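You operate a simulated robot arm through the tools that you are given. There is no shell and no other tool. Be economical: measure what you need, move in short steps, check, and stop when the job is done.

Carry out the task below with a simulated robot arm. There is one attempt and no reset: what you move stays moved.

TASK
Tighten the silver and black screws with the red screwdriver and cover them.
Fine: slide the clear lid shut; stand the screwdriver back in its hole; leave the copper screw alone.

Only the result counts: the job must be done as asked and must still hold three seconds after the hand-in. Knocking over, shifting, dropping, spilling or breaking anything else fails it. A push-on lid holds only when it is set on centred and level and pressed home; a screw cap is set on level and turned clockwise until tight.

THE ROBOT
A 7-joint arm with a two-finger parallel gripper, fixed in place. Base frame: the origin is at the foot of the arm, x ahead of it, y to its left, z up; the work surface is at about z = 0.81. Readings come in m, degrees, newtons and seconds.
With the tool pointing down near the work surface it reaches from about 0.34 to 0.74 m from the base axis. Its first joint turns from -143.0 to 143.0 degrees. Payload 3 kg.
The tool frame sits at the grasp point between the pads (the TCP): z along the fingers, y along the line on which they close. The tips reach 0.03 m beyond it. The gripper opens to 0.094 m. The fingers are 0.028 m wide and 0.01 m thick; the gripper's body (0.05 by 0.096 m) begins 0.055 m behind the TCP.
Orientation is told as [roll, pitch, yaw] about the base's x, y, z axes, in that order, counted from this pose: with the fingers straight down and closing along the base's y, the tool's x points along the base's -x, its y along +y and its z along -z.

THE INTERFACE
- The arm moves only by the tool drive_tool. Its argument "plan" is one flat list of numbers, 6 for each row, row after row: the shift along the tool's x, y, z in m, then the turn, a rotation vector about the tool's x, y, z in degrees. In form: [dx, dy, dz, ax, ay, az, dx, dy, dz, ax, ay, az, ...]. A call has 1 to 8 rows; each row shifts and turns the commanded pose from where the row before left it, along the tool's axes as they then stand. "jaw" is the closure, from 0 (fully open) to 1 (shut), set as the call begins (left out, the last holds). A row lasts 0.2 s, in which the tool goes at most 0.05 m and 8.6 degrees; a call with a longer step from one row to the next is refused whole, and so is a gripper value outside its range. A pose out of reach is approached as far as the arm can. The call stops where the force on the tool passes 40 N (or 10 N more than at its start, if that is more) or the arm is blocked; 0.2 s more then pass. Each finger travels about 0.045 m/s and halts on what it meets, pressing with about 28 N; the grip force reading is that of the motor and also rises with nothing between the fingers. The clock runs only during rows and for 0.2 s after the last one: add rows that do not move to give the fingers time. It gives the time, the measured TCP pose, the force on the tool (base axes), the opening and the grip force at its end, in the units of the frame above (readings bear some noise), with the torque about the TCP (base axes, N m) and any sound that the robot's microphone picked up, and new pictures: "pictures" is both (left out), scene, wrist or none.
- Cameras (640 x 400 px; columns grow to the right, rows downward): "scene" is fixed at [0.4011, -0.6502, 1.4427]; the picture's right is [0.96, -0.29, 0.00], its down [-0.12, -0.39, -0.91] and it looks along [0.26, 0.87, -0.41] (base axes); focal length 324 px, centre (320, 200). "wrist" rides on the gripper at [0.076, 0.014, -0.102] in the tool frame; the picture's right is [-0.18, 0.98, 0.00], its down [-0.75, -0.14, -0.64] and it looks along [-0.63, -0.12, 0.77] (tool axes); focal length 243 px, centre (320, 200). There is no depth. A picture from a camera that has moved, and an enlarged one, comes with that camera's place and axes in the base frame and with its lens.
- slide_trunk(by): slides the trunk up (or, below 0, down) by that many m; the arm rides with it, the base frame stays. It gives what a move gives, with no picture.
- inspect(camera, box): a new picture of the part [left, top, right, bottom] of that camera's present view, enlarged. It takes no simulated time.
- hand_in(): hands the job in; it is judged then, once.

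Go step by step. Nothing tells you positions but the pictures and the camera data: compare them with the known pose of the tool, close in by small moves and look again before you grip or let go. The budget is 120 turns and 200 pictures, counting those below and the enlarged ones. Unless the task says otherwise, let go and move clear before handing in, and close with one line.

The tools are called as a command line: name --argument value ..., lists and objects as JSON in quotes. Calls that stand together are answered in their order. drive_tool: Moves the arm, as the interface text tells. Its arguments: {"type":"object","properties":{"plan":{"type":"array","items":{"type":"number"}},"jaw":{"type":"number"},"pictures":{"type":"string","enum":["both","scene","wrist","none"]}},"required":["plan"]} The other tools are called the same way: slide_trunk (by) slides the trunk up or down; inspect (camera, box) takes an enlarged picture of a part of a camera's view; hand_in () hands the job in.

At the start:

```text
time_s: 0.0
tcp_pos: [0.5338, 0.1949, 1.1606]
orientation: [0.0, 0.1, -0.1]
force: [0.4, 0.2, -0.4]
wrist_torque: [0.0, 0.0, 0.03]
gripper_width: 0.0939
gripper_force: 0.0
trunk travel left (down, up): [-0.2, 0.19]
```

scene: 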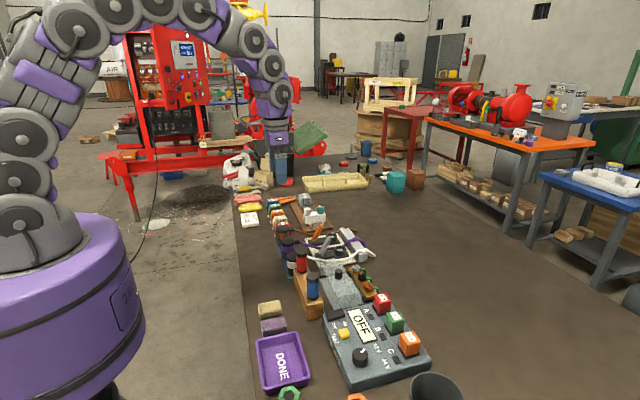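
wrist: 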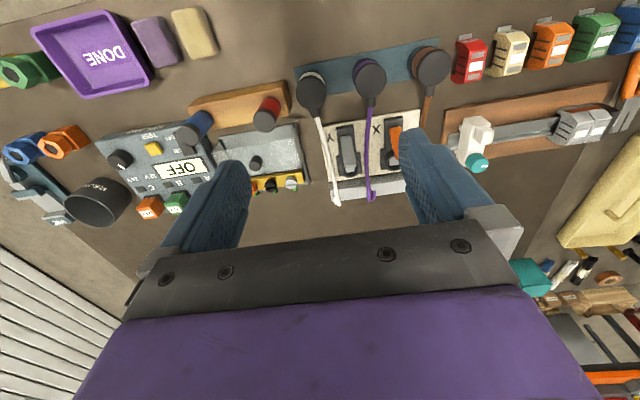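

I see a cluttered bench; a screwdriver stand with red and blue drivers beside a grey box with screws (brass/silver/black). I'll enlarge the relevant areas first.

inspect --camera "scene" --box '[240, 220, 440, 345]'

inspect --camera "wrist" --box '[90, 60, 330, 210]'

```text
3.20 times, centred on (340, 282) of scene
camera zoom: at [0.4011, -0.6502, 1.4427], right [0.96, -0.29, 0.0], down [-0.12, -0.39, -0.91], along [0.26, 0.87, -0.41], focal length 1036 px, centre (256, -64)
```

zoom: 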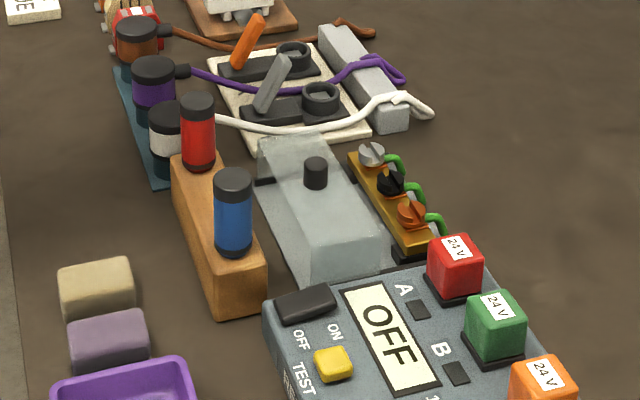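

```text
2.67 times, centred on (210, 135) of wrist
camera zoom: at [0.4565, 0.2094, 1.2621], right [0.18, 0.98, 0.0], down [0.75, -0.14, 0.64], along [0.63, -0.12, -0.77], focal length 647 px, centre (613, 373)
```

zoom: 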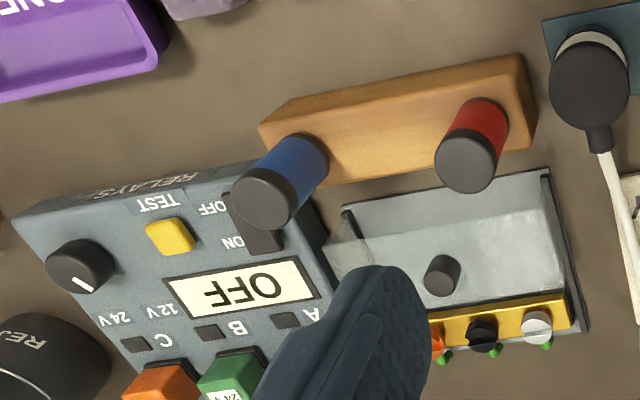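

The red driver's top appears to be at about (0.573, 0.110, 0.932), the silver screw at about (0.738, 0.095, 0.85) and the black one at about (0.737, 0.051). I'll move above the driver and narrow the jaw.

drive_tool --plan '[-0.013, -0.028, 0.037, 0, 0, 0, -0.013, -0.028, 0.037, 0, 0, 0, -0.013, -0.029, 0.037, 0, 0, 0, 0, 0, 0, 0, 0, 0]' --jaw 0.42

```text
time_s: 1.0
tcp_pos: [0.5709, 0.1085, 1.049]
orientation: [-0.1, 0.0, -0.1]
force: [-0.7, -0.5, 0.2]
wrist_torque: [0.01, -0.01, -0.01]
gripper_width: 0.0548
gripper_force: 0.1
trunk travel left (down, up): [-0.2, 0.19]
camera wrist: at [0.4935, 0.1228, 1.1509], right [0.18, 0.98, 0.0], down [0.75, -0.14, 0.64], along [0.63, -0.12, -0.77], focal length 243 px, centre (320, 200)
```

scene: 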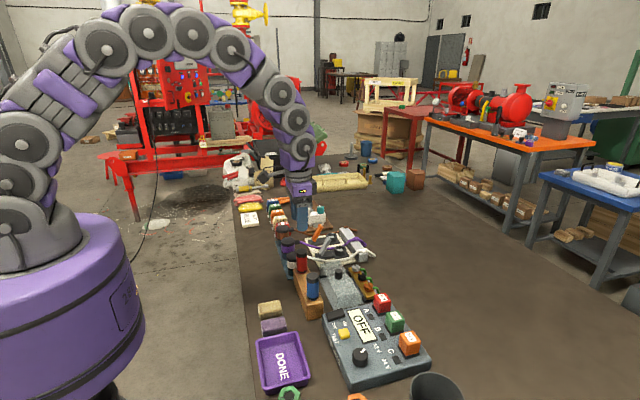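
wrist: 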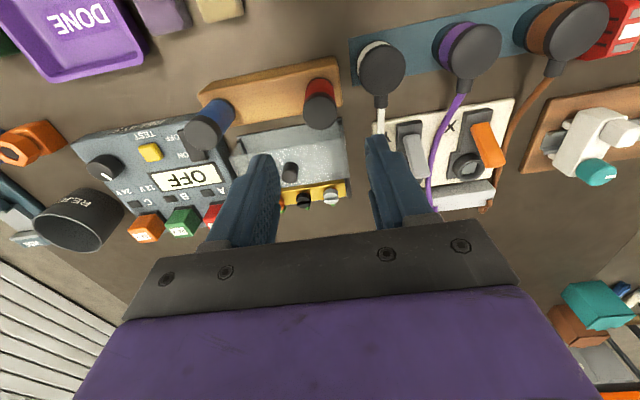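

The tool is directly above the red driver, so I'll descend partway and check.

drive_tool --plan '[0, 0, 0.04, 0, 0, 0, 0, 0, 0.04, 0, 0, 0, 0, 0, 0, 0, 0, 0]'

inspect --camera "scene" --box '[240, 200, 400, 300]'

```text
time_s: 1.8
tcp_pos: [0.5708, 0.1079, 0.9677]
orientation: [0.0, -0.1, 0.0]
force: [-0.5, 0.7, -0.6]
wrist_torque: [0.04, 0.01, -0.01]
gripper_width: 0.0545
gripper_force: 0.0
trunk travel left (down, up): [-0.2, 0.19]
camera wrist: at [0.4934, 0.1219, 1.0694], right [0.18, 0.98, 0.0], down [0.75, -0.14, 0.64], along [0.63, -0.12, -0.77], focal length 243 px, centre (320, 200)
```

scene: 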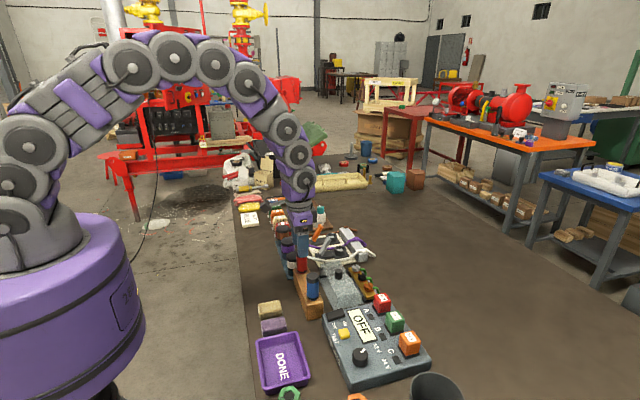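
wrist: 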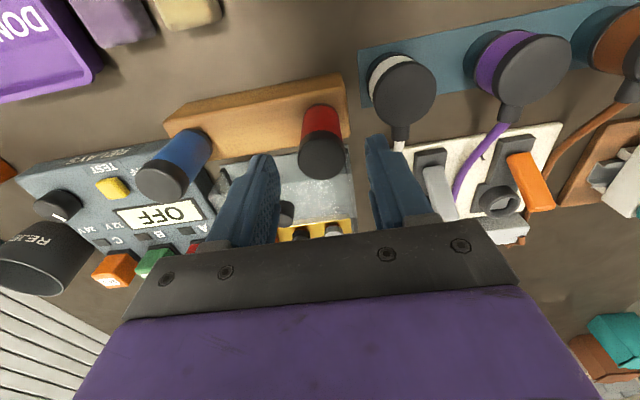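

```text
4.00 times, centred on (320, 250) of scene
camera zoom: at [0.4011, -0.6502, 1.4427], right [0.96, -0.29, 0.0], down [-0.12, -0.39, -0.91], along [0.26, 0.87, -0.41], focal length 1295 px, centre (320, 0)
```

zoom: 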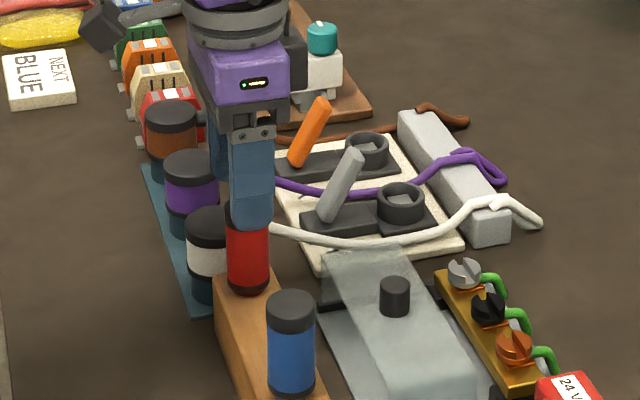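

Aligned. I'll descend to z≈0.907 and close on the handle.

drive_tool --plan '[0, 0, 0.03, 0, 0, 0, 0, 0, 0.03, 0, 0, 0, 0, 0, 0, 0, 0, 0]' --pictures "none"

drive_tool --plan '[0, 0, 0, 0, 0, 0, 0, 0, 0, 0, 0, 0, 0, 0, 0, 0, 0, 0]' --jaw 1

```text
time_s: 2.6
tcp_pos: [0.5709, 0.1067, 0.9084]
orientation: [0.0, 0.0, 0.0]
force: [-0.2, -0.3, 0.5]
wrist_torque: [-0.01, 0.0, -0.04]
gripper_width: 0.0546
gripper_force: 0.0
trunk travel left (down, up): [-0.2, 0.19]
```

```text
time_s: 3.4
tcp_pos: [0.5705, 0.1069, 0.9088]
orientation: [0.0, -0.1, 0.0]
force: [0.8, 0.1, 0.0]
wrist_torque: [-0.02, -0.02, 0.0]
gripper_width: 0.0299
gripper_force: 28.5
trunk travel left (down, up): [-0.2, 0.19]
camera wrist: at [0.4938, 0.1215, 1.0106], right [0.18, 0.98, 0.0], down [0.75, -0.14, 0.64], along [0.63, -0.12, -0.77], focal length 243 px, centre (320, 200)
```

scene: 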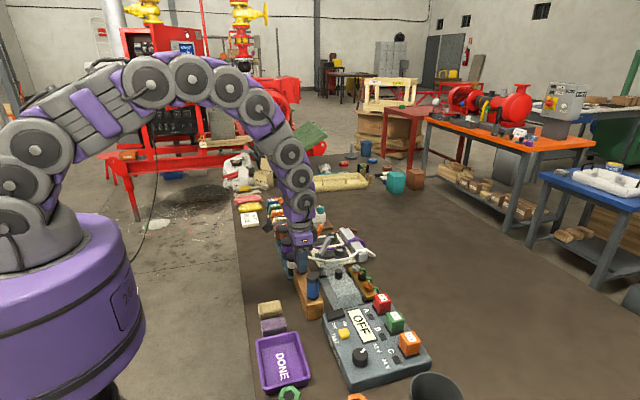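
wrist: 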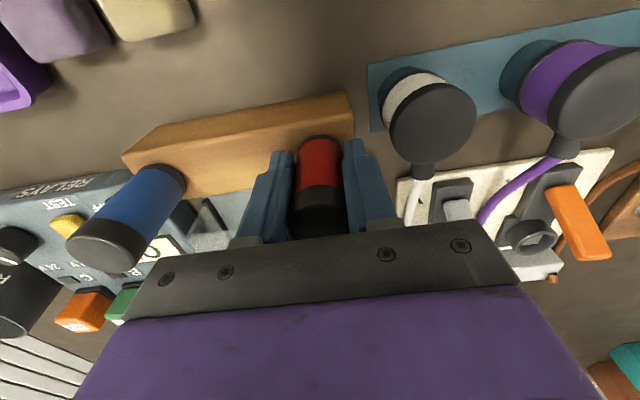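

The handle is gripped (30 mm) at TCP (0.5705, 0.1069, 0.9087), which I'll reuse for the return. Now I'll lift straight up.

drive_tool --plan '[0, 0, -0.03, 0, 0, 0, 0, 0, -0.04, 0, 0, 0, 0, 0, -0.04, 0, 0, 0, 0, 0, -0.04, 0, 0, 0, 0, 0, 0, 0, 0, 0]'

inspect --camera "scene" --box '[240, 175, 400, 275]'

inspect --camera "wrist" --box '[180, 50, 420, 200]'

```text
time_s: 4.6
tcp_pos: [0.5736, 0.1076, 1.0594]
orientation: [0.0, 0.0, 0.0]
force: [0.3, -1.1, -0.9]
wrist_torque: [-0.02, 0.0, 0.01]
gripper_width: 0.0303
gripper_force: 28.0
trunk travel left (down, up): [-0.2, 0.19]
camera wrist: at [0.4955, 0.1211, 1.1612], right [0.18, 0.98, 0.0], down [0.75, -0.14, 0.64], along [0.63, -0.12, -0.77], focal length 243 px, centre (320, 200)
```

scene: 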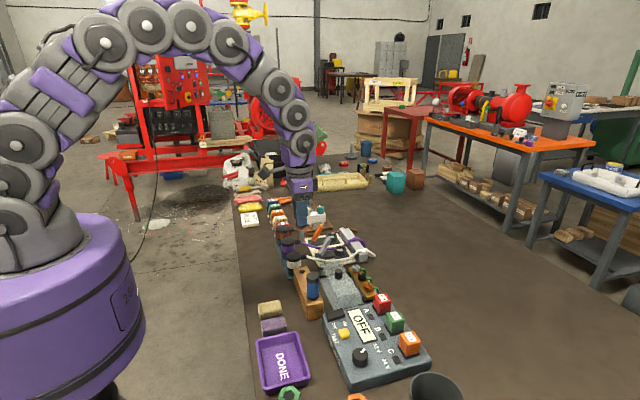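
wrist: 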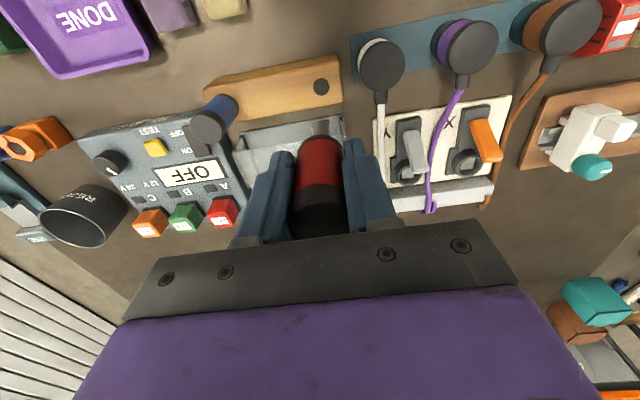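

```text
4.00 times, centred on (320, 225) of scene
camera zoom: at [0.4011, -0.6502, 1.4427], right [0.96, -0.29, 0.0], down [-0.12, -0.39, -0.91], along [0.26, 0.87, -0.41], focal length 1295 px, centre (320, 100)
```

zoom: 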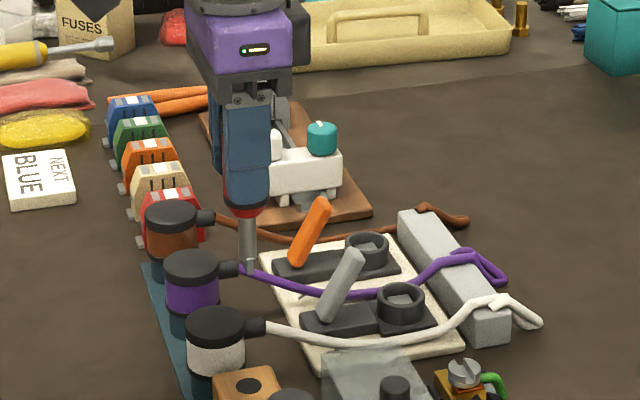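

```text
2.67 times, centred on (300, 125) of wrist
camera zoom: at [0.4955, 0.1211, 1.1612], right [0.18, 0.98, 0.0], down [0.75, -0.14, 0.64], along [0.63, -0.12, -0.77], focal length 647 px, centre (373, 400)
```

zoom: 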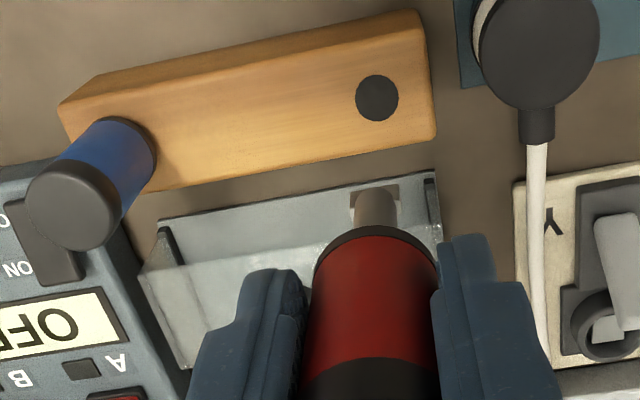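

The driver is out, with its tip about 0.099 m below the TCP. Now I'll look closely at the blade orientation and the screw slots.

inspect --camera "scene" --box '[340, 255, 404, 295]'

inspect --camera "scene" --box '[286, 215, 318, 251]'

```text
10.00 times, centred on (372, 275) of scene
camera zoom: at [0.4011, -0.6502, 1.4427], right [0.96, -0.29, 0.0], down [-0.12, -0.39, -0.91], along [0.26, 0.87, -0.41], focal length 3237 px, centre (-200, -550)
```

zoom: 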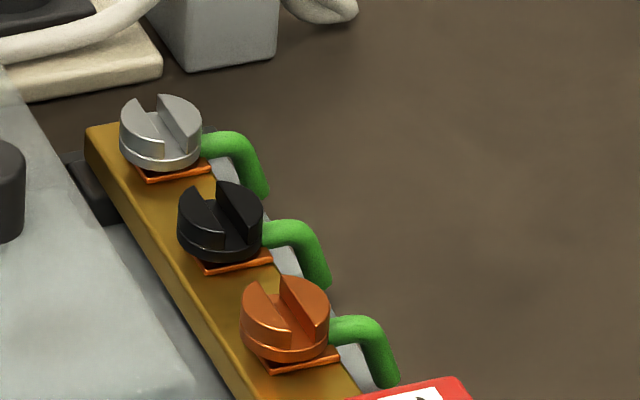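

```text
11.11 times, centred on (302, 233) of scene
camera zoom: at [0.4011, -0.6502, 1.4427], right [0.96, -0.29, 0.0], down [-0.12, -0.39, -0.91], along [0.26, 0.87, -0.41], focal length 3597 px, centre (520, -167)
```

zoom: 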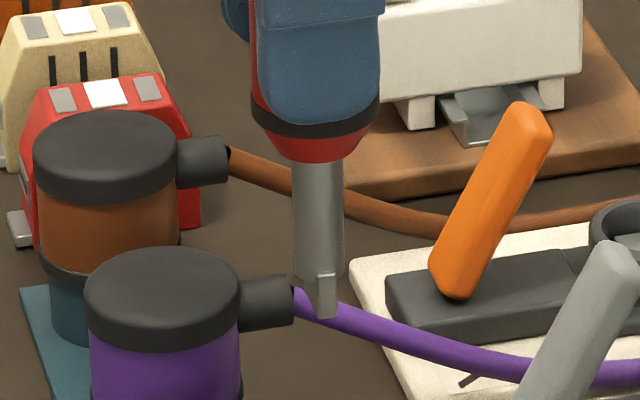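

Every screw has a slot. I'll zoom tighter to read the slot and blade angles.

inspect --camera "scene" --box '[350, 262, 368, 274]'

inspect --camera "scene" --box '[355, 271, 373, 283]'

inspect --camera "scene" --box '[295, 234, 313, 246]'

```text
16.00 times, centred on (359, 268) of scene
camera zoom: at [0.4011, -0.6502, 1.4427], right [0.96, -0.29, 0.0], down [-0.12, -0.39, -0.91], along [0.26, 0.87, -0.41], focal length 5179 px, centre (-304, -888)
```

zoom: 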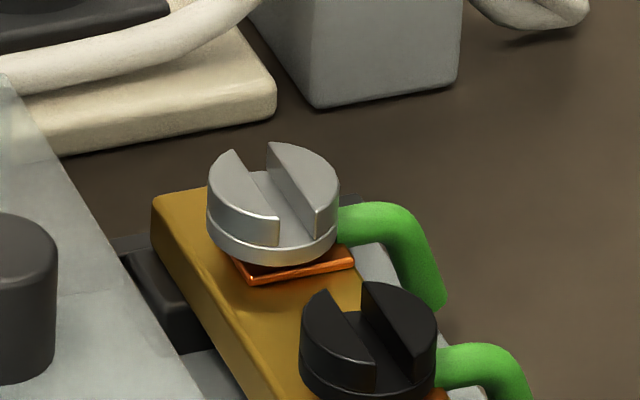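

```text
16.00 times, centred on (364, 277) of scene
camera zoom: at [0.4011, -0.6502, 1.4427], right [0.96, -0.29, 0.0], down [-0.12, -0.39, -0.91], along [0.26, 0.87, -0.41], focal length 5179 px, centre (-384, -1032)
```

zoom: 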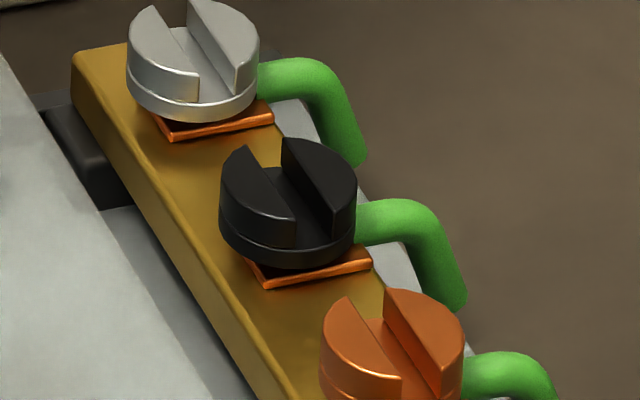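

```text
16.00 times, centred on (304, 240) of scene
camera zoom: at [0.4011, -0.6502, 1.4427], right [0.96, -0.29, 0.0], down [-0.12, -0.39, -0.91], along [0.26, 0.87, -0.41], focal length 5179 px, centre (576, -440)
```

zoom: 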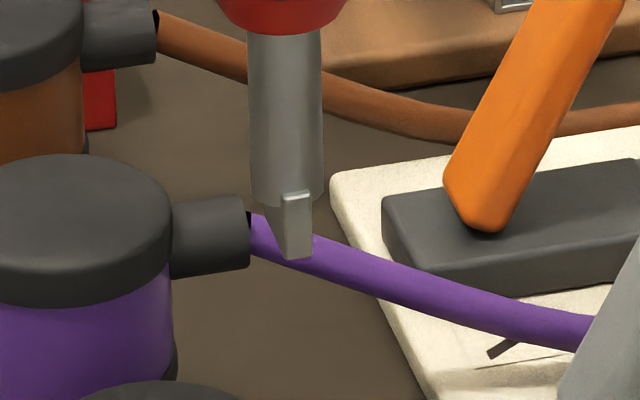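

The slots lie along base y and the blade is also about along y, so no turn is needed to engage. I'll move over the silver screw at about (0.739, 0.097), staying high.

drive_tool --plan '[-0.041, -0.003, 0, 0, 0, 0, -0.041, -0.003, 0, 0, 0, 0, -0.041, -0.003, 0, 0, 0, 0, -0.042, -0.002, 0, 0, 0, 0, 0, 0, 0.04, 0, 0, 0, 0, 0, 0, 0, 0, 0]'

inspect --camera "scene" --box '[320, 225, 400, 285]'

```text
time_s: 6.0
tcp_pos: [0.7384, 0.1009, 1.0193]
orientation: [-0.1, 0.0, 0.1]
force: [-0.2, -0.1, -1.0]
wrist_torque: [0.01, 0.02, -0.03]
gripper_width: 0.0301
gripper_force: 28.0
trunk travel left (down, up): [-0.2, 0.19]
camera wrist: at [0.6606, 0.114, 1.1214], right [0.18, 0.98, 0.0], down [0.75, -0.14, 0.64], along [0.63, -0.12, -0.77], focal length 243 px, centre (320, 200)
```

scene: 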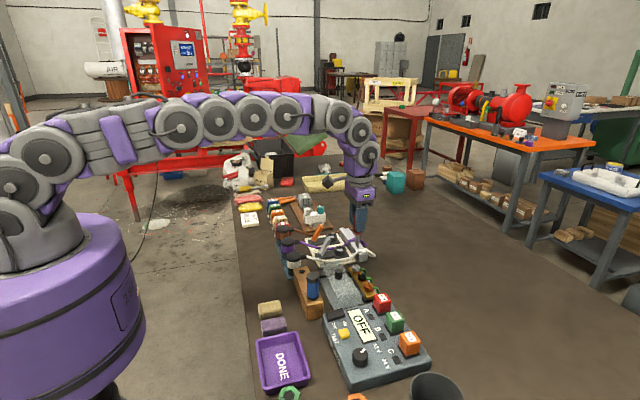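
wrist: 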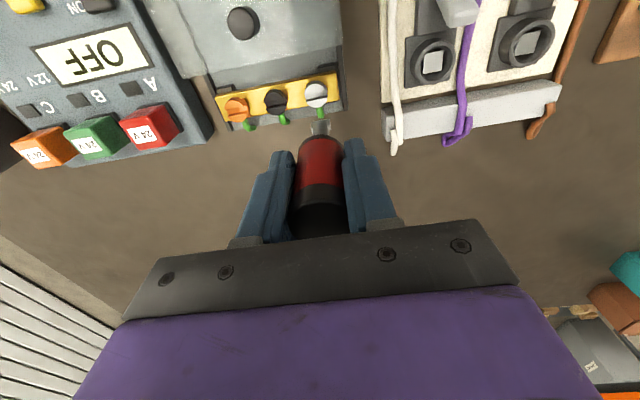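

```text
6.67 times, centred on (360, 255) of scene
camera zoom: at [0.4011, -0.6502, 1.4427], right [0.96, -0.29, 0.0], down [-0.12, -0.39, -0.91], along [0.26, 0.87, -0.41], focal length 2158 px, centre (53, -167)
```

zoom: 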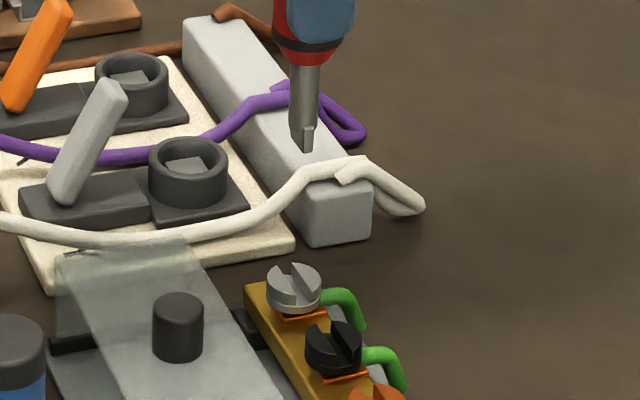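

The tip is well aligned with the slot direction. I'll shift slightly (−4 mm x, −5 mm y), lower to just above the head and compare in both views.

drive_tool --plan '[0.003, -0.005, 0.02, 0, 0, 0, 0, 0, 0.022, 0, 0, 0, 0, 0, 0, 0, 0, 0]' --pictures "none"

inspect --camera "scene" --box '[344, 248, 376, 272]'

inspect --camera "wrist" --box '[272, 50, 368, 140]'

```text
time_s: 6.8
tcp_pos: [0.733, 0.0951, 0.9779]
orientation: [0.0, 0.0, -0.1]
force: [0.7, -0.6, -1.5]
wrist_torque: [0.02, 0.03, -0.01]
gripper_width: 0.0301
gripper_force: 28.1
trunk travel left (down, up): [-0.2, 0.19]
```

```text
16.00 times, centred on (360, 260) of scene
camera zoom: at [0.4011, -0.6502, 1.4427], right [0.96, -0.29, 0.0], down [-0.12, -0.39, -0.91], along [0.26, 0.87, -0.41], focal length 5179 px, centre (-320, -760)
```

zoom: 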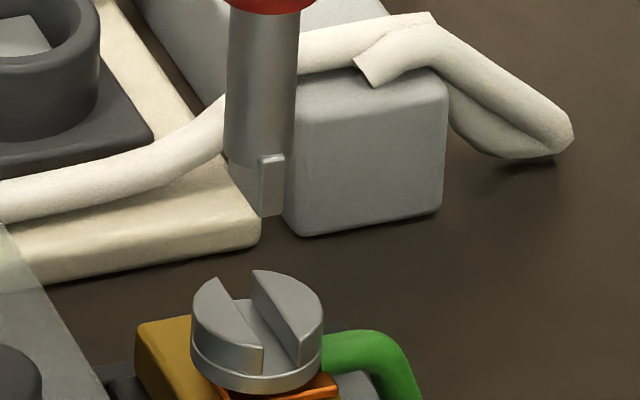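

```text
4.44 times, centred on (320, 95) of wrist
camera zoom: at [0.6563, 0.1085, 1.0803], right [0.18, 0.98, 0.0], down [0.75, -0.14, 0.64], along [0.63, -0.12, -0.77], focal length 1078 px, centre (320, 667)
```

zoom: 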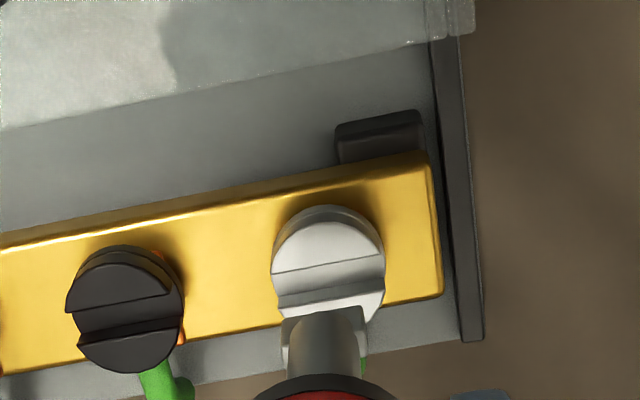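

Both views agree: I need about +1.8 mm x, +0.7 mm y, and 26 mm down to the head top. I'll correct that and descend 20 mm.

drive_tool --plan '[-0.0018, 0.0007, 0.01, 0, 0, 0, 0, 0, 0.01, 0, 0, 0, 0, 0, 0, 0, 0, 0]' --pictures "none"

inspect --camera "scene" --box '[344, 252, 376, 276]'

inspect --camera "wrist" --box '[280, 80, 360, 140]'

```text
time_s: 7.6
tcp_pos: [0.7353, 0.0945, 0.9586]
orientation: [-0.1, 0.0, 0.0]
force: [0.7, -0.5, -1.6]
wrist_torque: [0.01, -0.02, -0.01]
gripper_width: 0.03
gripper_force: 28.4
trunk travel left (down, up): [-0.2, 0.19]
```

```text
16.00 times, centred on (360, 264) of scene
camera zoom: at [0.4011, -0.6502, 1.4427], right [0.96, -0.29, 0.0], down [-0.12, -0.39, -0.91], along [0.26, 0.87, -0.41], focal length 5179 px, centre (-320, -824)
```

zoom: 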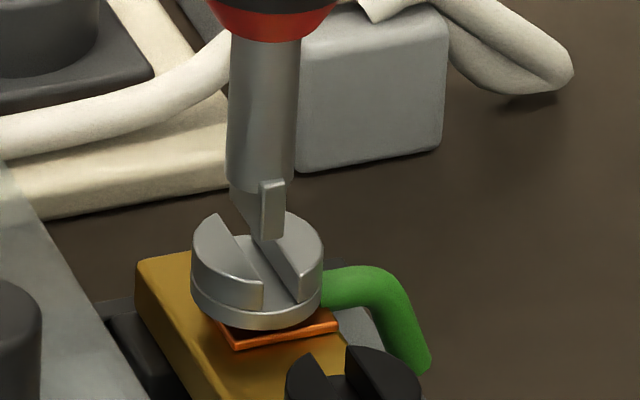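

```text
6.67 times, centred on (320, 110) of wrist
camera zoom: at [0.6576, 0.1087, 1.0606], right [0.18, 0.98, 0.0], down [0.75, -0.14, 0.64], along [0.63, -0.12, -0.77], focal length 1618 px, centre (320, 800)
```

zoom: 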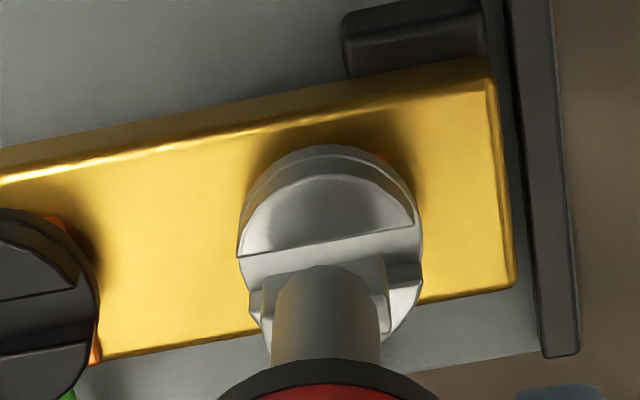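

Nearly in. I'll apply a small correction (+1.2 mm x, +1 mm y), then lower 9 mm.

drive_tool --plan '[-0.0012, 0.001, 0, 0, 0, 0, 0, 0, 0.005, 0, 0, 0, 0, 0, 0.004, 0, 0, 0, 0, 0, 0, 0, 0, 0]' --pictures "none"

inspect --camera "scene" --box '[344, 252, 376, 276]'

inspect --camera "wrist" --box '[280, 80, 360, 140]'

```text
time_s: 8.6
tcp_pos: [0.7375, 0.0952, 0.9497]
orientation: [0.0, 0.0, -0.1]
force: [-1.2, -1.0, -0.3]
wrist_torque: [-0.04, 0.1, 0.02]
gripper_width: 0.0302
gripper_force: 28.4
trunk travel left (down, up): [-0.2, 0.19]
```

```text
16.00 times, centred on (360, 264) of scene
camera zoom: at [0.4011, -0.6502, 1.4427], right [0.96, -0.29, 0.0], down [-0.12, -0.39, -0.91], along [0.26, 0.87, -0.41], focal length 5179 px, centre (-320, -824)
```

zoom: 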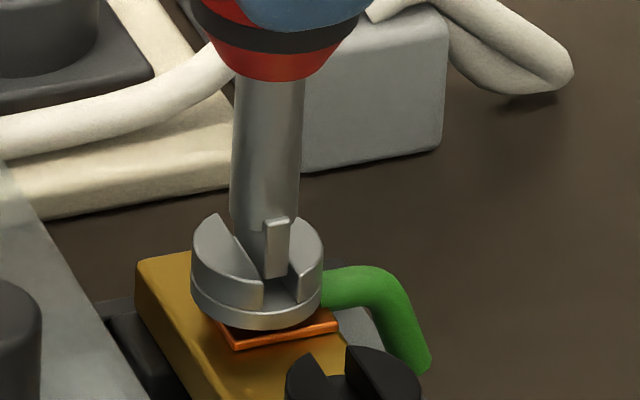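

```text
6.67 times, centred on (320, 110) of wrist
camera zoom: at [0.6593, 0.1095, 1.0515], right [0.18, 0.98, 0.0], down [0.75, -0.14, 0.64], along [0.63, -0.12, -0.77], focal length 1618 px, centre (320, 800)
```

zoom: 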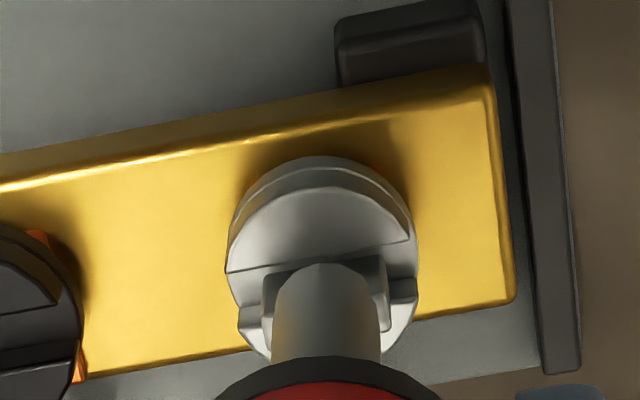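

The blade is in the slot. I'll lower gently until it touches the slot floor.

drive_tool --plan '[0, 0, 0.002, 0, 0, 0, 0, 0, 0.002, 0, 0, 0, 0, 0, 0, 0, 0, 0]' --pictures "none"

inspect --camera "scene" --box '[344, 252, 376, 276]'

```text
time_s: 9.4
tcp_pos: [0.7364, 0.0954, 0.9453]
orientation: [0.1, -0.1, 0.0]
force: [0.8, 0.9, 5.0]
wrist_torque: [-0.13, 0.0, -0.01]
gripper_width: 0.0303
gripper_force: 28.1
trunk travel left (down, up): [-0.2, 0.19]
```

```text
16.00 times, centred on (360, 264) of scene
camera zoom: at [0.4011, -0.6502, 1.4427], right [0.96, -0.29, 0.0], down [-0.12, -0.39, -0.91], along [0.26, 0.87, -0.41], focal length 5179 px, centre (-320, -824)
```

zoom: 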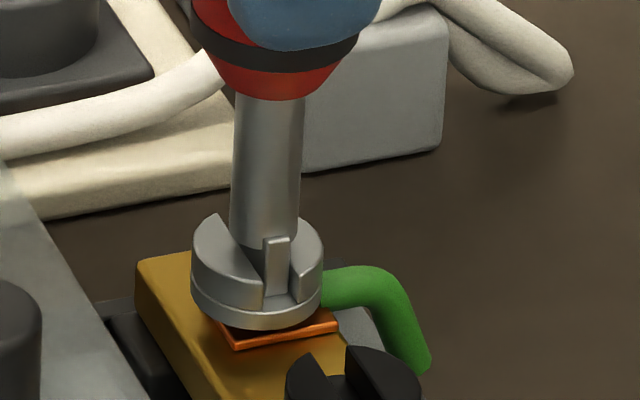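

Contact felt (5 N), blade seated. Now I'll turn clockwise (+az) with slight downward follow.

drive_tool --plan '[0, 0, 0, 0, 0, 8, 0, 0, 0.0003, 0, 0, 8, 0, 0, 0, 0, 0, 8, 0, 0, 0.0003, 0, 0, 8, 0, 0, 0, 0, 0, 0]' --pictures "none"

inspect --camera "scene" --box '[344, 252, 376, 276]'

```text
time_s: 10.6
tcp_pos: [0.7361, 0.0954, 0.9458]
orientation: [0.1, -0.1, -32.0]
force: [1.7, 5.6, 16.7]
wrist_torque: [0.49, -0.16, 0.04]
gripper_width: 0.0303
gripper_force: 28.5
trunk travel left (down, up): [-0.2, 0.19]
```

```text
16.00 times, centred on (360, 264) of scene
camera zoom: at [0.4011, -0.6502, 1.4427], right [0.96, -0.29, 0.0], down [-0.12, -0.39, -0.91], along [0.26, 0.87, -0.41], focal length 5179 px, centre (-320, -824)
```

zoom: 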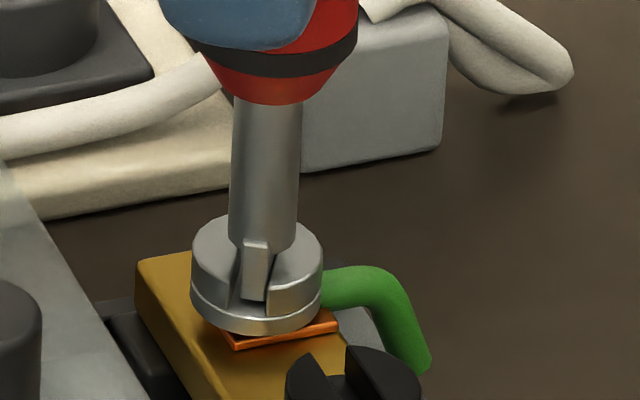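

The screw is turning with the blade. I'll continue.

drive_tool --plan '[0, 0, 0, 0, 0, 8, 0, 0, 0, 0, 0, 8, 0, 0, 0, 0, 0, 8, 0, 0, 0, 0, 0, 8, 0, 0, 0, 0, 0, 8, 0, 0, 0, 0, 0, 8, 0, 0, 0, 0, 0, 0]' --pictures "none"

inspect --camera "scene" --box '[344, 252, 376, 276]'

```text
time_s: 12.2
tcp_pos: [0.7354, 0.096, 0.9445]
orientation: [0.0, 0.0, -80.0]
force: [6.9, 7.7, 13.4]
wrist_torque: [0.67, -0.54, 0.01]
gripper_width: 0.03
gripper_force: 28.9
trunk travel left (down, up): [-0.2, 0.19]
```

```text
16.00 times, centred on (360, 264) of scene
camera zoom: at [0.4011, -0.6502, 1.4427], right [0.96, -0.29, 0.0], down [-0.12, -0.39, -0.91], along [0.26, 0.87, -0.41], focal length 5179 px, centre (-320, -824)
```

zoom: 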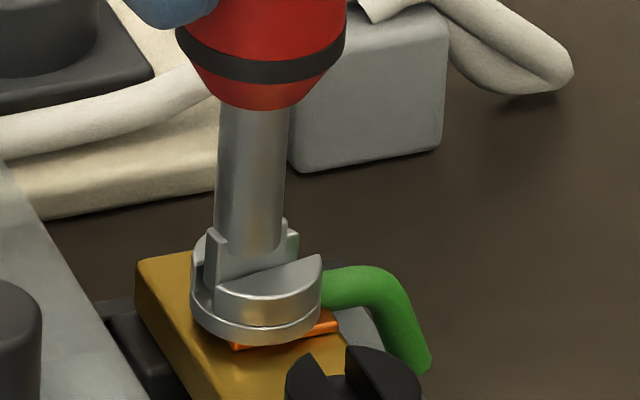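

Head is lowering as it turns. I'll continue turning, following down slightly.

drive_tool --plan '[0, 0, 0, 0, 0, 8, 0, 0, 0.0003, 0, 0, 8, 0, 0, 0, 0, 0, 8, 0, 0, 0, 0, 0, 8, 0, 0, 0, 0, 0, 8, 0, 0, 0, 0, 0, 8, 0, 0, 0, 0, 0, 0]' --pictures "none"

inspect --camera "scene" --box '[344, 252, 376, 276]'

```text
time_s: 13.8
tcp_pos: [0.7371, 0.0933, 0.943]
orientation: [-0.1, 0.0, -128.1]
force: [-1.5, -5.7, -1.4]
wrist_torque: [-0.58, 0.08, 0.23]
gripper_width: 0.0263
gripper_force: 28.0
trunk travel left (down, up): [-0.2, 0.19]
```

```text
16.00 times, centred on (360, 264) of scene
camera zoom: at [0.4011, -0.6502, 1.4427], right [0.96, -0.29, 0.0], down [-0.12, -0.39, -0.91], along [0.26, 0.87, -0.41], focal length 5179 px, centre (-320, -824)
```

zoom: 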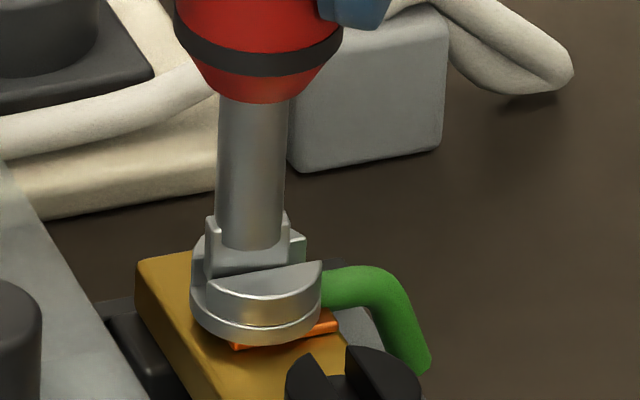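

The gripper kept turning but the screw did not, and the grip width changed, so either the screw is tight or the handle slipped. I'll look.

drive_tool --plan '[0, 0, 0, 0, 0, 0]'

inspect --camera "scene" --box '[328, 220, 392, 276]'

```text
time_s: 14.2
tcp_pos: [0.737, 0.0932, 0.9433]
orientation: [0.0, 0.1, -128.0]
force: [-0.3, -7.4, -2.0]
wrist_torque: [-0.67, 0.03, 0.24]
gripper_width: 0.0266
gripper_force: 28.1
trunk travel left (down, up): [-0.2, 0.19]
camera wrist: at [0.7938, 0.145, 1.0455], right [0.66, -0.75, 0.0], down [-0.58, -0.51, 0.64], along [-0.48, -0.42, -0.77], focal length 243 px, centre (320, 200)
```

scene: 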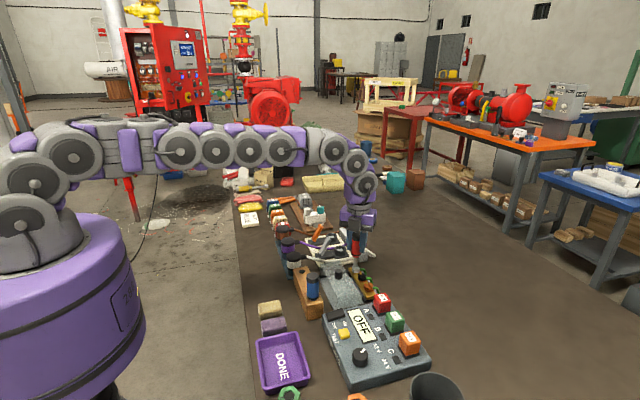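
wrist: 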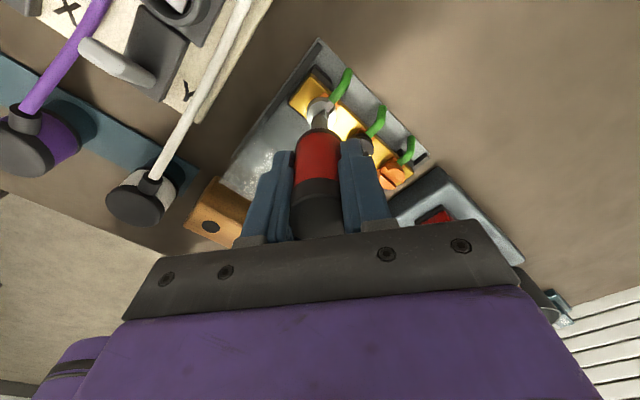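

```text
7.14 times, centred on (360, 248) of scene
camera zoom: at [0.4011, -0.6502, 1.4427], right [0.96, -0.29, 0.0], down [-0.12, -0.39, -0.91], along [0.26, 0.87, -0.41], focal length 2312 px, centre (34, -143)
```

zoom: 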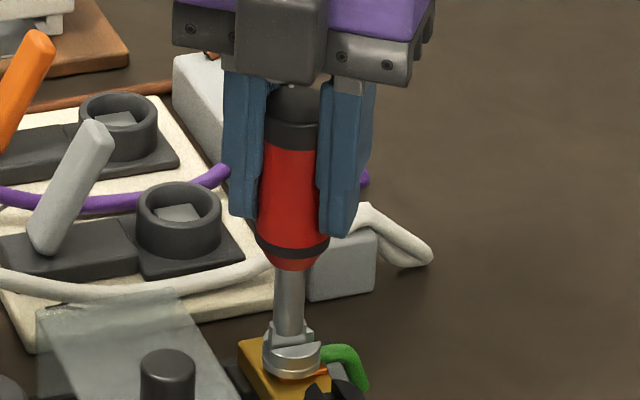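

The screw sits at about −81° with its head close to the plate; the handle slipped about 40° in the grip and the blade seems to have ridden out. I'll lift slightly and inspect.

drive_tool --plan '[0, 0, -0.01, 0, 0, 0, 0, 0, -0.01, 0, 0, 0, 0, 0, 0, 0, 0, 0]' --pictures "none"

inspect --camera "scene" --box '[340, 244, 380, 274]'

inspect --camera "wrist" --box '[260, 60, 420, 180]'

```text
time_s: 15.0
tcp_pos: [0.7355, 0.0962, 0.9639]
orientation: [0.1, 0.0, -128.0]
force: [-0.2, 0.2, -0.2]
wrist_torque: [0.03, -0.01, 0.02]
gripper_width: 0.0265
gripper_force: 28.3
trunk travel left (down, up): [-0.2, 0.19]
```

```text
13.33 times, centred on (360, 259) of scene
camera zoom: at [0.4011, -0.6502, 1.4427], right [0.96, -0.29, 0.0], down [-0.12, -0.39, -0.91], along [0.26, 0.87, -0.41], focal length 4316 px, centre (-213, -587)
```

zoom: 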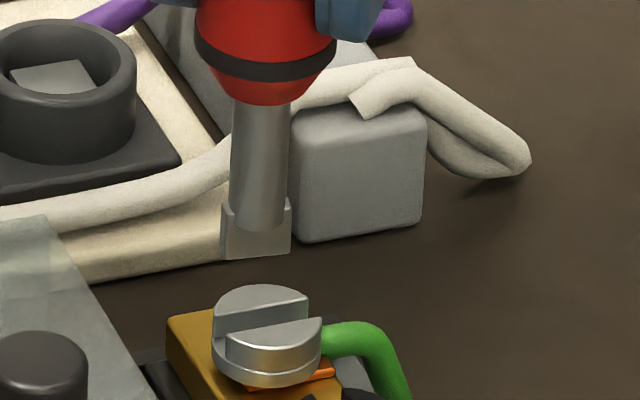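

```text
3.33 times, centred on (340, 120) of wrist
camera zoom: at [0.7927, 0.1468, 1.0658], right [0.66, -0.75, 0.0], down [-0.57, -0.51, 0.64], along [-0.48, -0.42, -0.77], focal length 809 px, centre (253, 467)
```

zoom: 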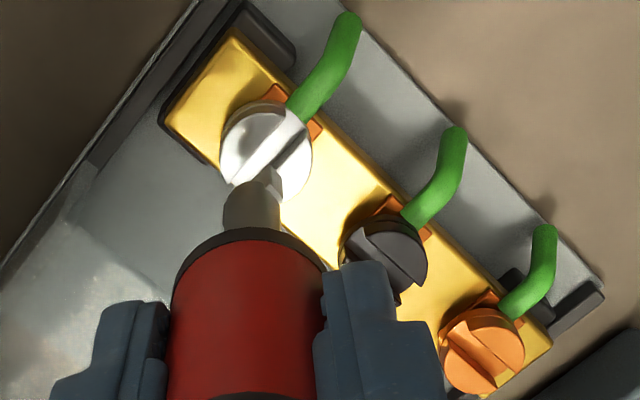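

The handle now seems gripped on flats (26.5 mm), which is firmer. The slot is at about −79° and the blade at about −96°; I'll rotate back 17° and check alignment to re-engage and test tightness.

drive_tool --plan '[0, 0, 0, 0, 0, -8, 0, 0, 0, 0, 0, -8, 0, 0, 0.006, 0, 0, 0, 0, 0, 0, 0, 0, 0]' --pictures "none"

inspect --camera "scene" --box '[344, 252, 376, 276]'

inspect --camera "wrist" --box '[280, 80, 360, 140]'

```text
time_s: 16.0
tcp_pos: [0.7364, 0.095, 0.9593]
orientation: [0.0, -0.1, -111.9]
force: [-0.4, 0.3, -1.6]
wrist_torque: [-0.02, 0.0, 0.04]
gripper_width: 0.0262
gripper_force: 27.6
trunk travel left (down, up): [-0.2, 0.19]
```

```text
16.00 times, centred on (360, 264) of scene
camera zoom: at [0.4011, -0.6502, 1.4427], right [0.96, -0.29, 0.0], down [-0.12, -0.39, -0.91], along [0.26, 0.87, -0.41], focal length 5179 px, centre (-320, -824)
```

zoom: 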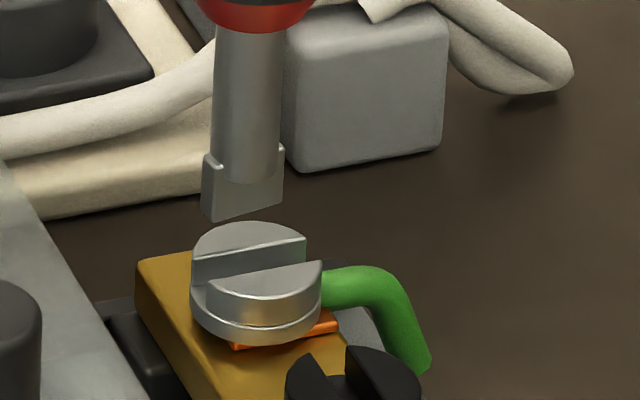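

```text
6.67 times, centred on (320, 110) of wrist
camera zoom: at [0.7767, 0.1605, 1.0602], right [0.84, -0.54, 0.0], down [-0.41, -0.65, 0.64], along [-0.35, -0.54, -0.77], focal length 1618 px, centre (320, 800)
```

zoom: 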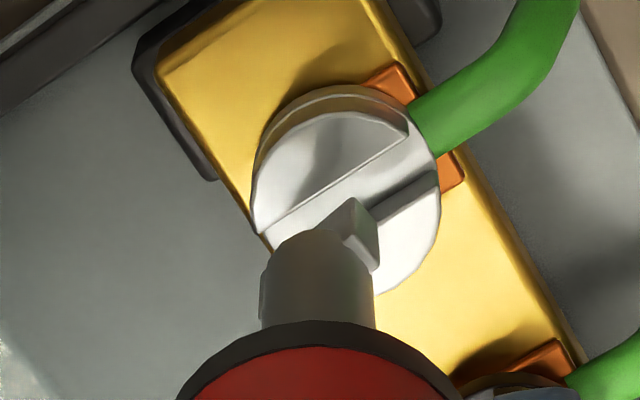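

Blade and slot are roughly parallel (within a few degrees). The tip needs about +3.6 mm in x; I'll correct and lower 9 mm.

drive_tool --plan '[0.001, 0.0035, 0, 0, 0, 0, 0, 0, 0.009, 0, 0, 0, 0, 0, 0, 0, 0, 0]' --pictures "none"

inspect --camera "scene" --box '[344, 252, 376, 276]'

inspect --camera "wrist" --box '[280, 80, 360, 140]'

```text
time_s: 16.8
tcp_pos: [0.7409, 0.0961, 0.9492]
orientation: [0.1, 0.1, -111.9]
force: [-1.7, -0.8, 7.3]
wrist_torque: [-0.03, 0.06, 0.0]
gripper_width: 0.0265
gripper_force: 28.0
trunk travel left (down, up): [-0.2, 0.19]
```

```text
16.00 times, centred on (360, 264) of scene
camera zoom: at [0.4011, -0.6502, 1.4427], right [0.96, -0.29, 0.0], down [-0.12, -0.39, -0.91], along [0.26, 0.87, -0.41], focal length 5179 px, centre (-320, -824)
```

zoom: 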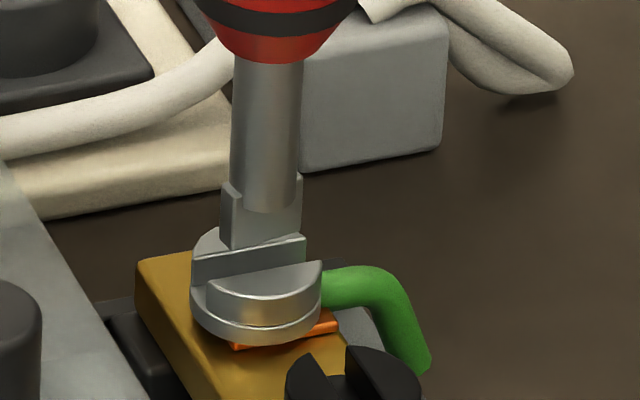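

```text
6.67 times, centred on (320, 110) of wrist
camera zoom: at [0.7806, 0.161, 1.0524], right [0.84, -0.54, 0.0], down [-0.41, -0.65, 0.64], along [-0.34, -0.54, -0.77], focal length 1618 px, centre (320, 800)
```

zoom: 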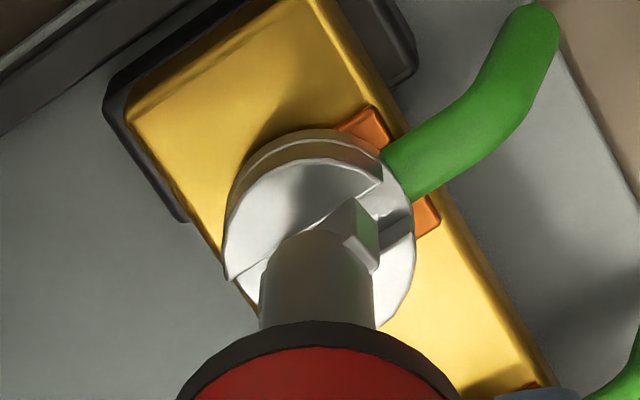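

The blade is resting on the rear (+y) half of the head. I'll lift 2 mm, move about −3 mm in y, and lower again.

drive_tool --plan '[0, 0, -0.003, 0, 0, 0, -0.0032, 0.0002, 0, 0, 0, 0, 0, 0, 0.003, 0, 0, 0, 0, 0, 0, 0, 0, 0]' --pictures "none"

inspect --camera "scene" --box '[344, 252, 376, 276]'

inspect --camera "wrist" --box '[280, 80, 360, 140]'

```text
time_s: 17.8
tcp_pos: [0.7388, 0.0927, 0.9463]
orientation: [0.0, 0.0, -111.9]
force: [-0.4, 1.5, 0.3]
wrist_torque: [0.18, 0.07, 0.0]
gripper_width: 0.0264
gripper_force: 28.2
trunk travel left (down, up): [-0.2, 0.19]
```

```text
16.00 times, centred on (360, 264) of scene
camera zoom: at [0.4011, -0.6502, 1.4427], right [0.96, -0.29, 0.0], down [-0.12, -0.39, -0.91], along [0.26, 0.87, -0.41], focal length 5179 px, centre (-320, -824)
```

zoom: 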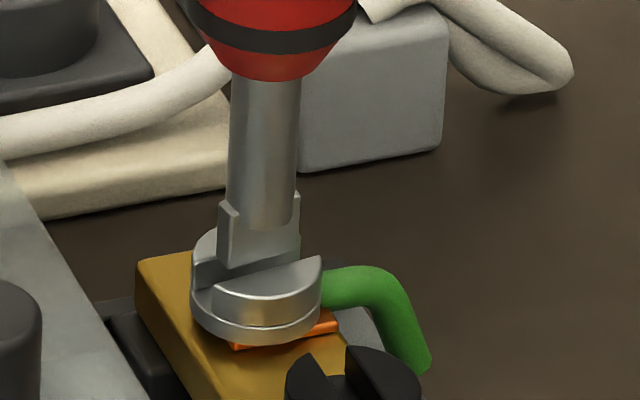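

```text
6.67 times, centred on (320, 110) of wrist
camera zoom: at [0.7795, 0.158, 1.0506], right [0.84, -0.54, 0.0], down [-0.41, -0.65, 0.64], along [-0.35, -0.54, -0.77], focal length 1618 px, centre (320, 800)
```

zoom: 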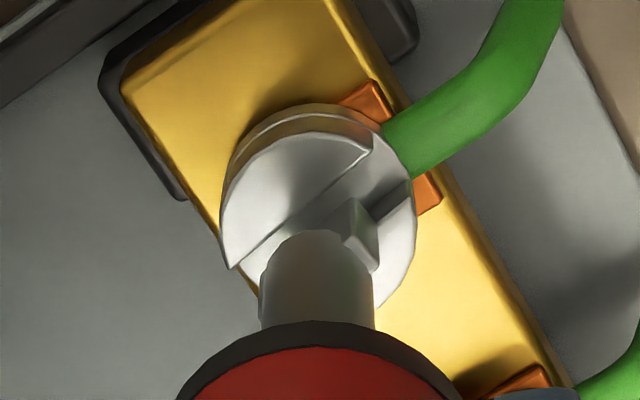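

The blade now drops into the slot. I'll push down to the floor.

drive_tool --plan '[0, 0, 0.002, 0, 0, 0, 0, 0, 0.002, 0, 0, 0, 0, 0, 0.0015, 0, 0, 0, 0, 0, 0, 0, 0, 0]' --pictures "none"

inspect --camera "scene" --box '[344, 252, 376, 276]'

```text
time_s: 18.8
tcp_pos: [0.7397, 0.0922, 0.9437]
orientation: [0.1, 0.0, -111.9]
force: [-1.9, 5.2, 1.0]
wrist_torque: [0.44, 0.08, 0.02]
gripper_width: 0.0265
gripper_force: 27.8
trunk travel left (down, up): [-0.2, 0.19]
```

```text
16.00 times, centred on (360, 264) of scene
camera zoom: at [0.4011, -0.6502, 1.4427], right [0.96, -0.29, 0.0], down [-0.12, -0.39, -0.91], along [0.26, 0.87, -0.41], focal length 5179 px, centre (-320, -824)
```

zoom: 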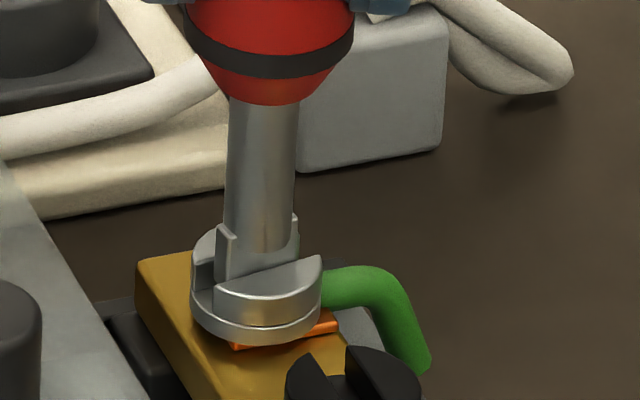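

Seated with a slight side load; I'll ease +0.8 mm in y and turn clockwise in small steps, watching torque.

drive_tool --plan '[0.0008, -0.0003, 0.001, 0, 0, 0, 0, 0, 0.001, 0, 0, 5, 0, 0, 0, 0, 0, 5, 0, 0, 0, 0, 0, 0]' --pictures "none"

inspect --camera "scene" --box '[344, 252, 376, 276]'

inspect --camera "wrist" --box '[280, 80, 360, 140]'

```text
time_s: 19.8
tcp_pos: [0.7407, 0.0935, 0.9417]
orientation: [0.1, 0.3, -122.0]
force: [0.8, 3.5, 12.6]
wrist_torque: [0.32, -0.05, 0.05]
gripper_width: 0.0266
gripper_force: 27.8
trunk travel left (down, up): [-0.2, 0.19]
```

```text
16.00 times, centred on (360, 264) of scene
camera zoom: at [0.4011, -0.6502, 1.4427], right [0.96, -0.29, 0.0], down [-0.12, -0.39, -0.91], along [0.26, 0.87, -0.41], focal length 5179 px, centre (-320, -824)
```

zoom: 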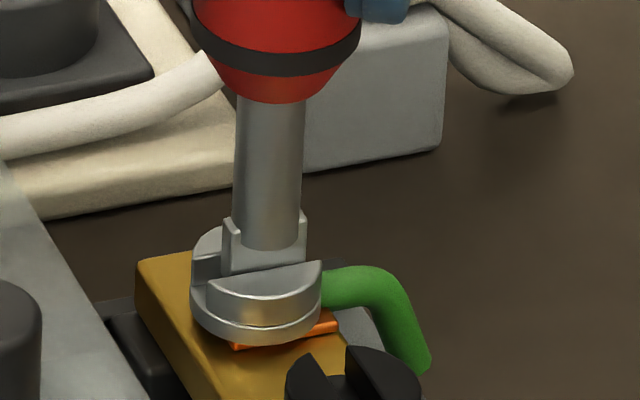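

```text
6.67 times, centred on (320, 110) of wrist
camera zoom: at [0.7908, 0.15, 1.0455], right [0.74, -0.68, 0.0], down [-0.52, -0.56, 0.64], along [-0.43, -0.47, -0.77], focal length 1618 px, centre (320, 800)
```

zoom: 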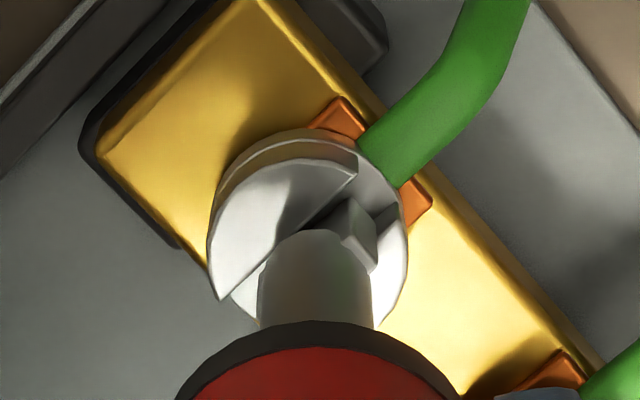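

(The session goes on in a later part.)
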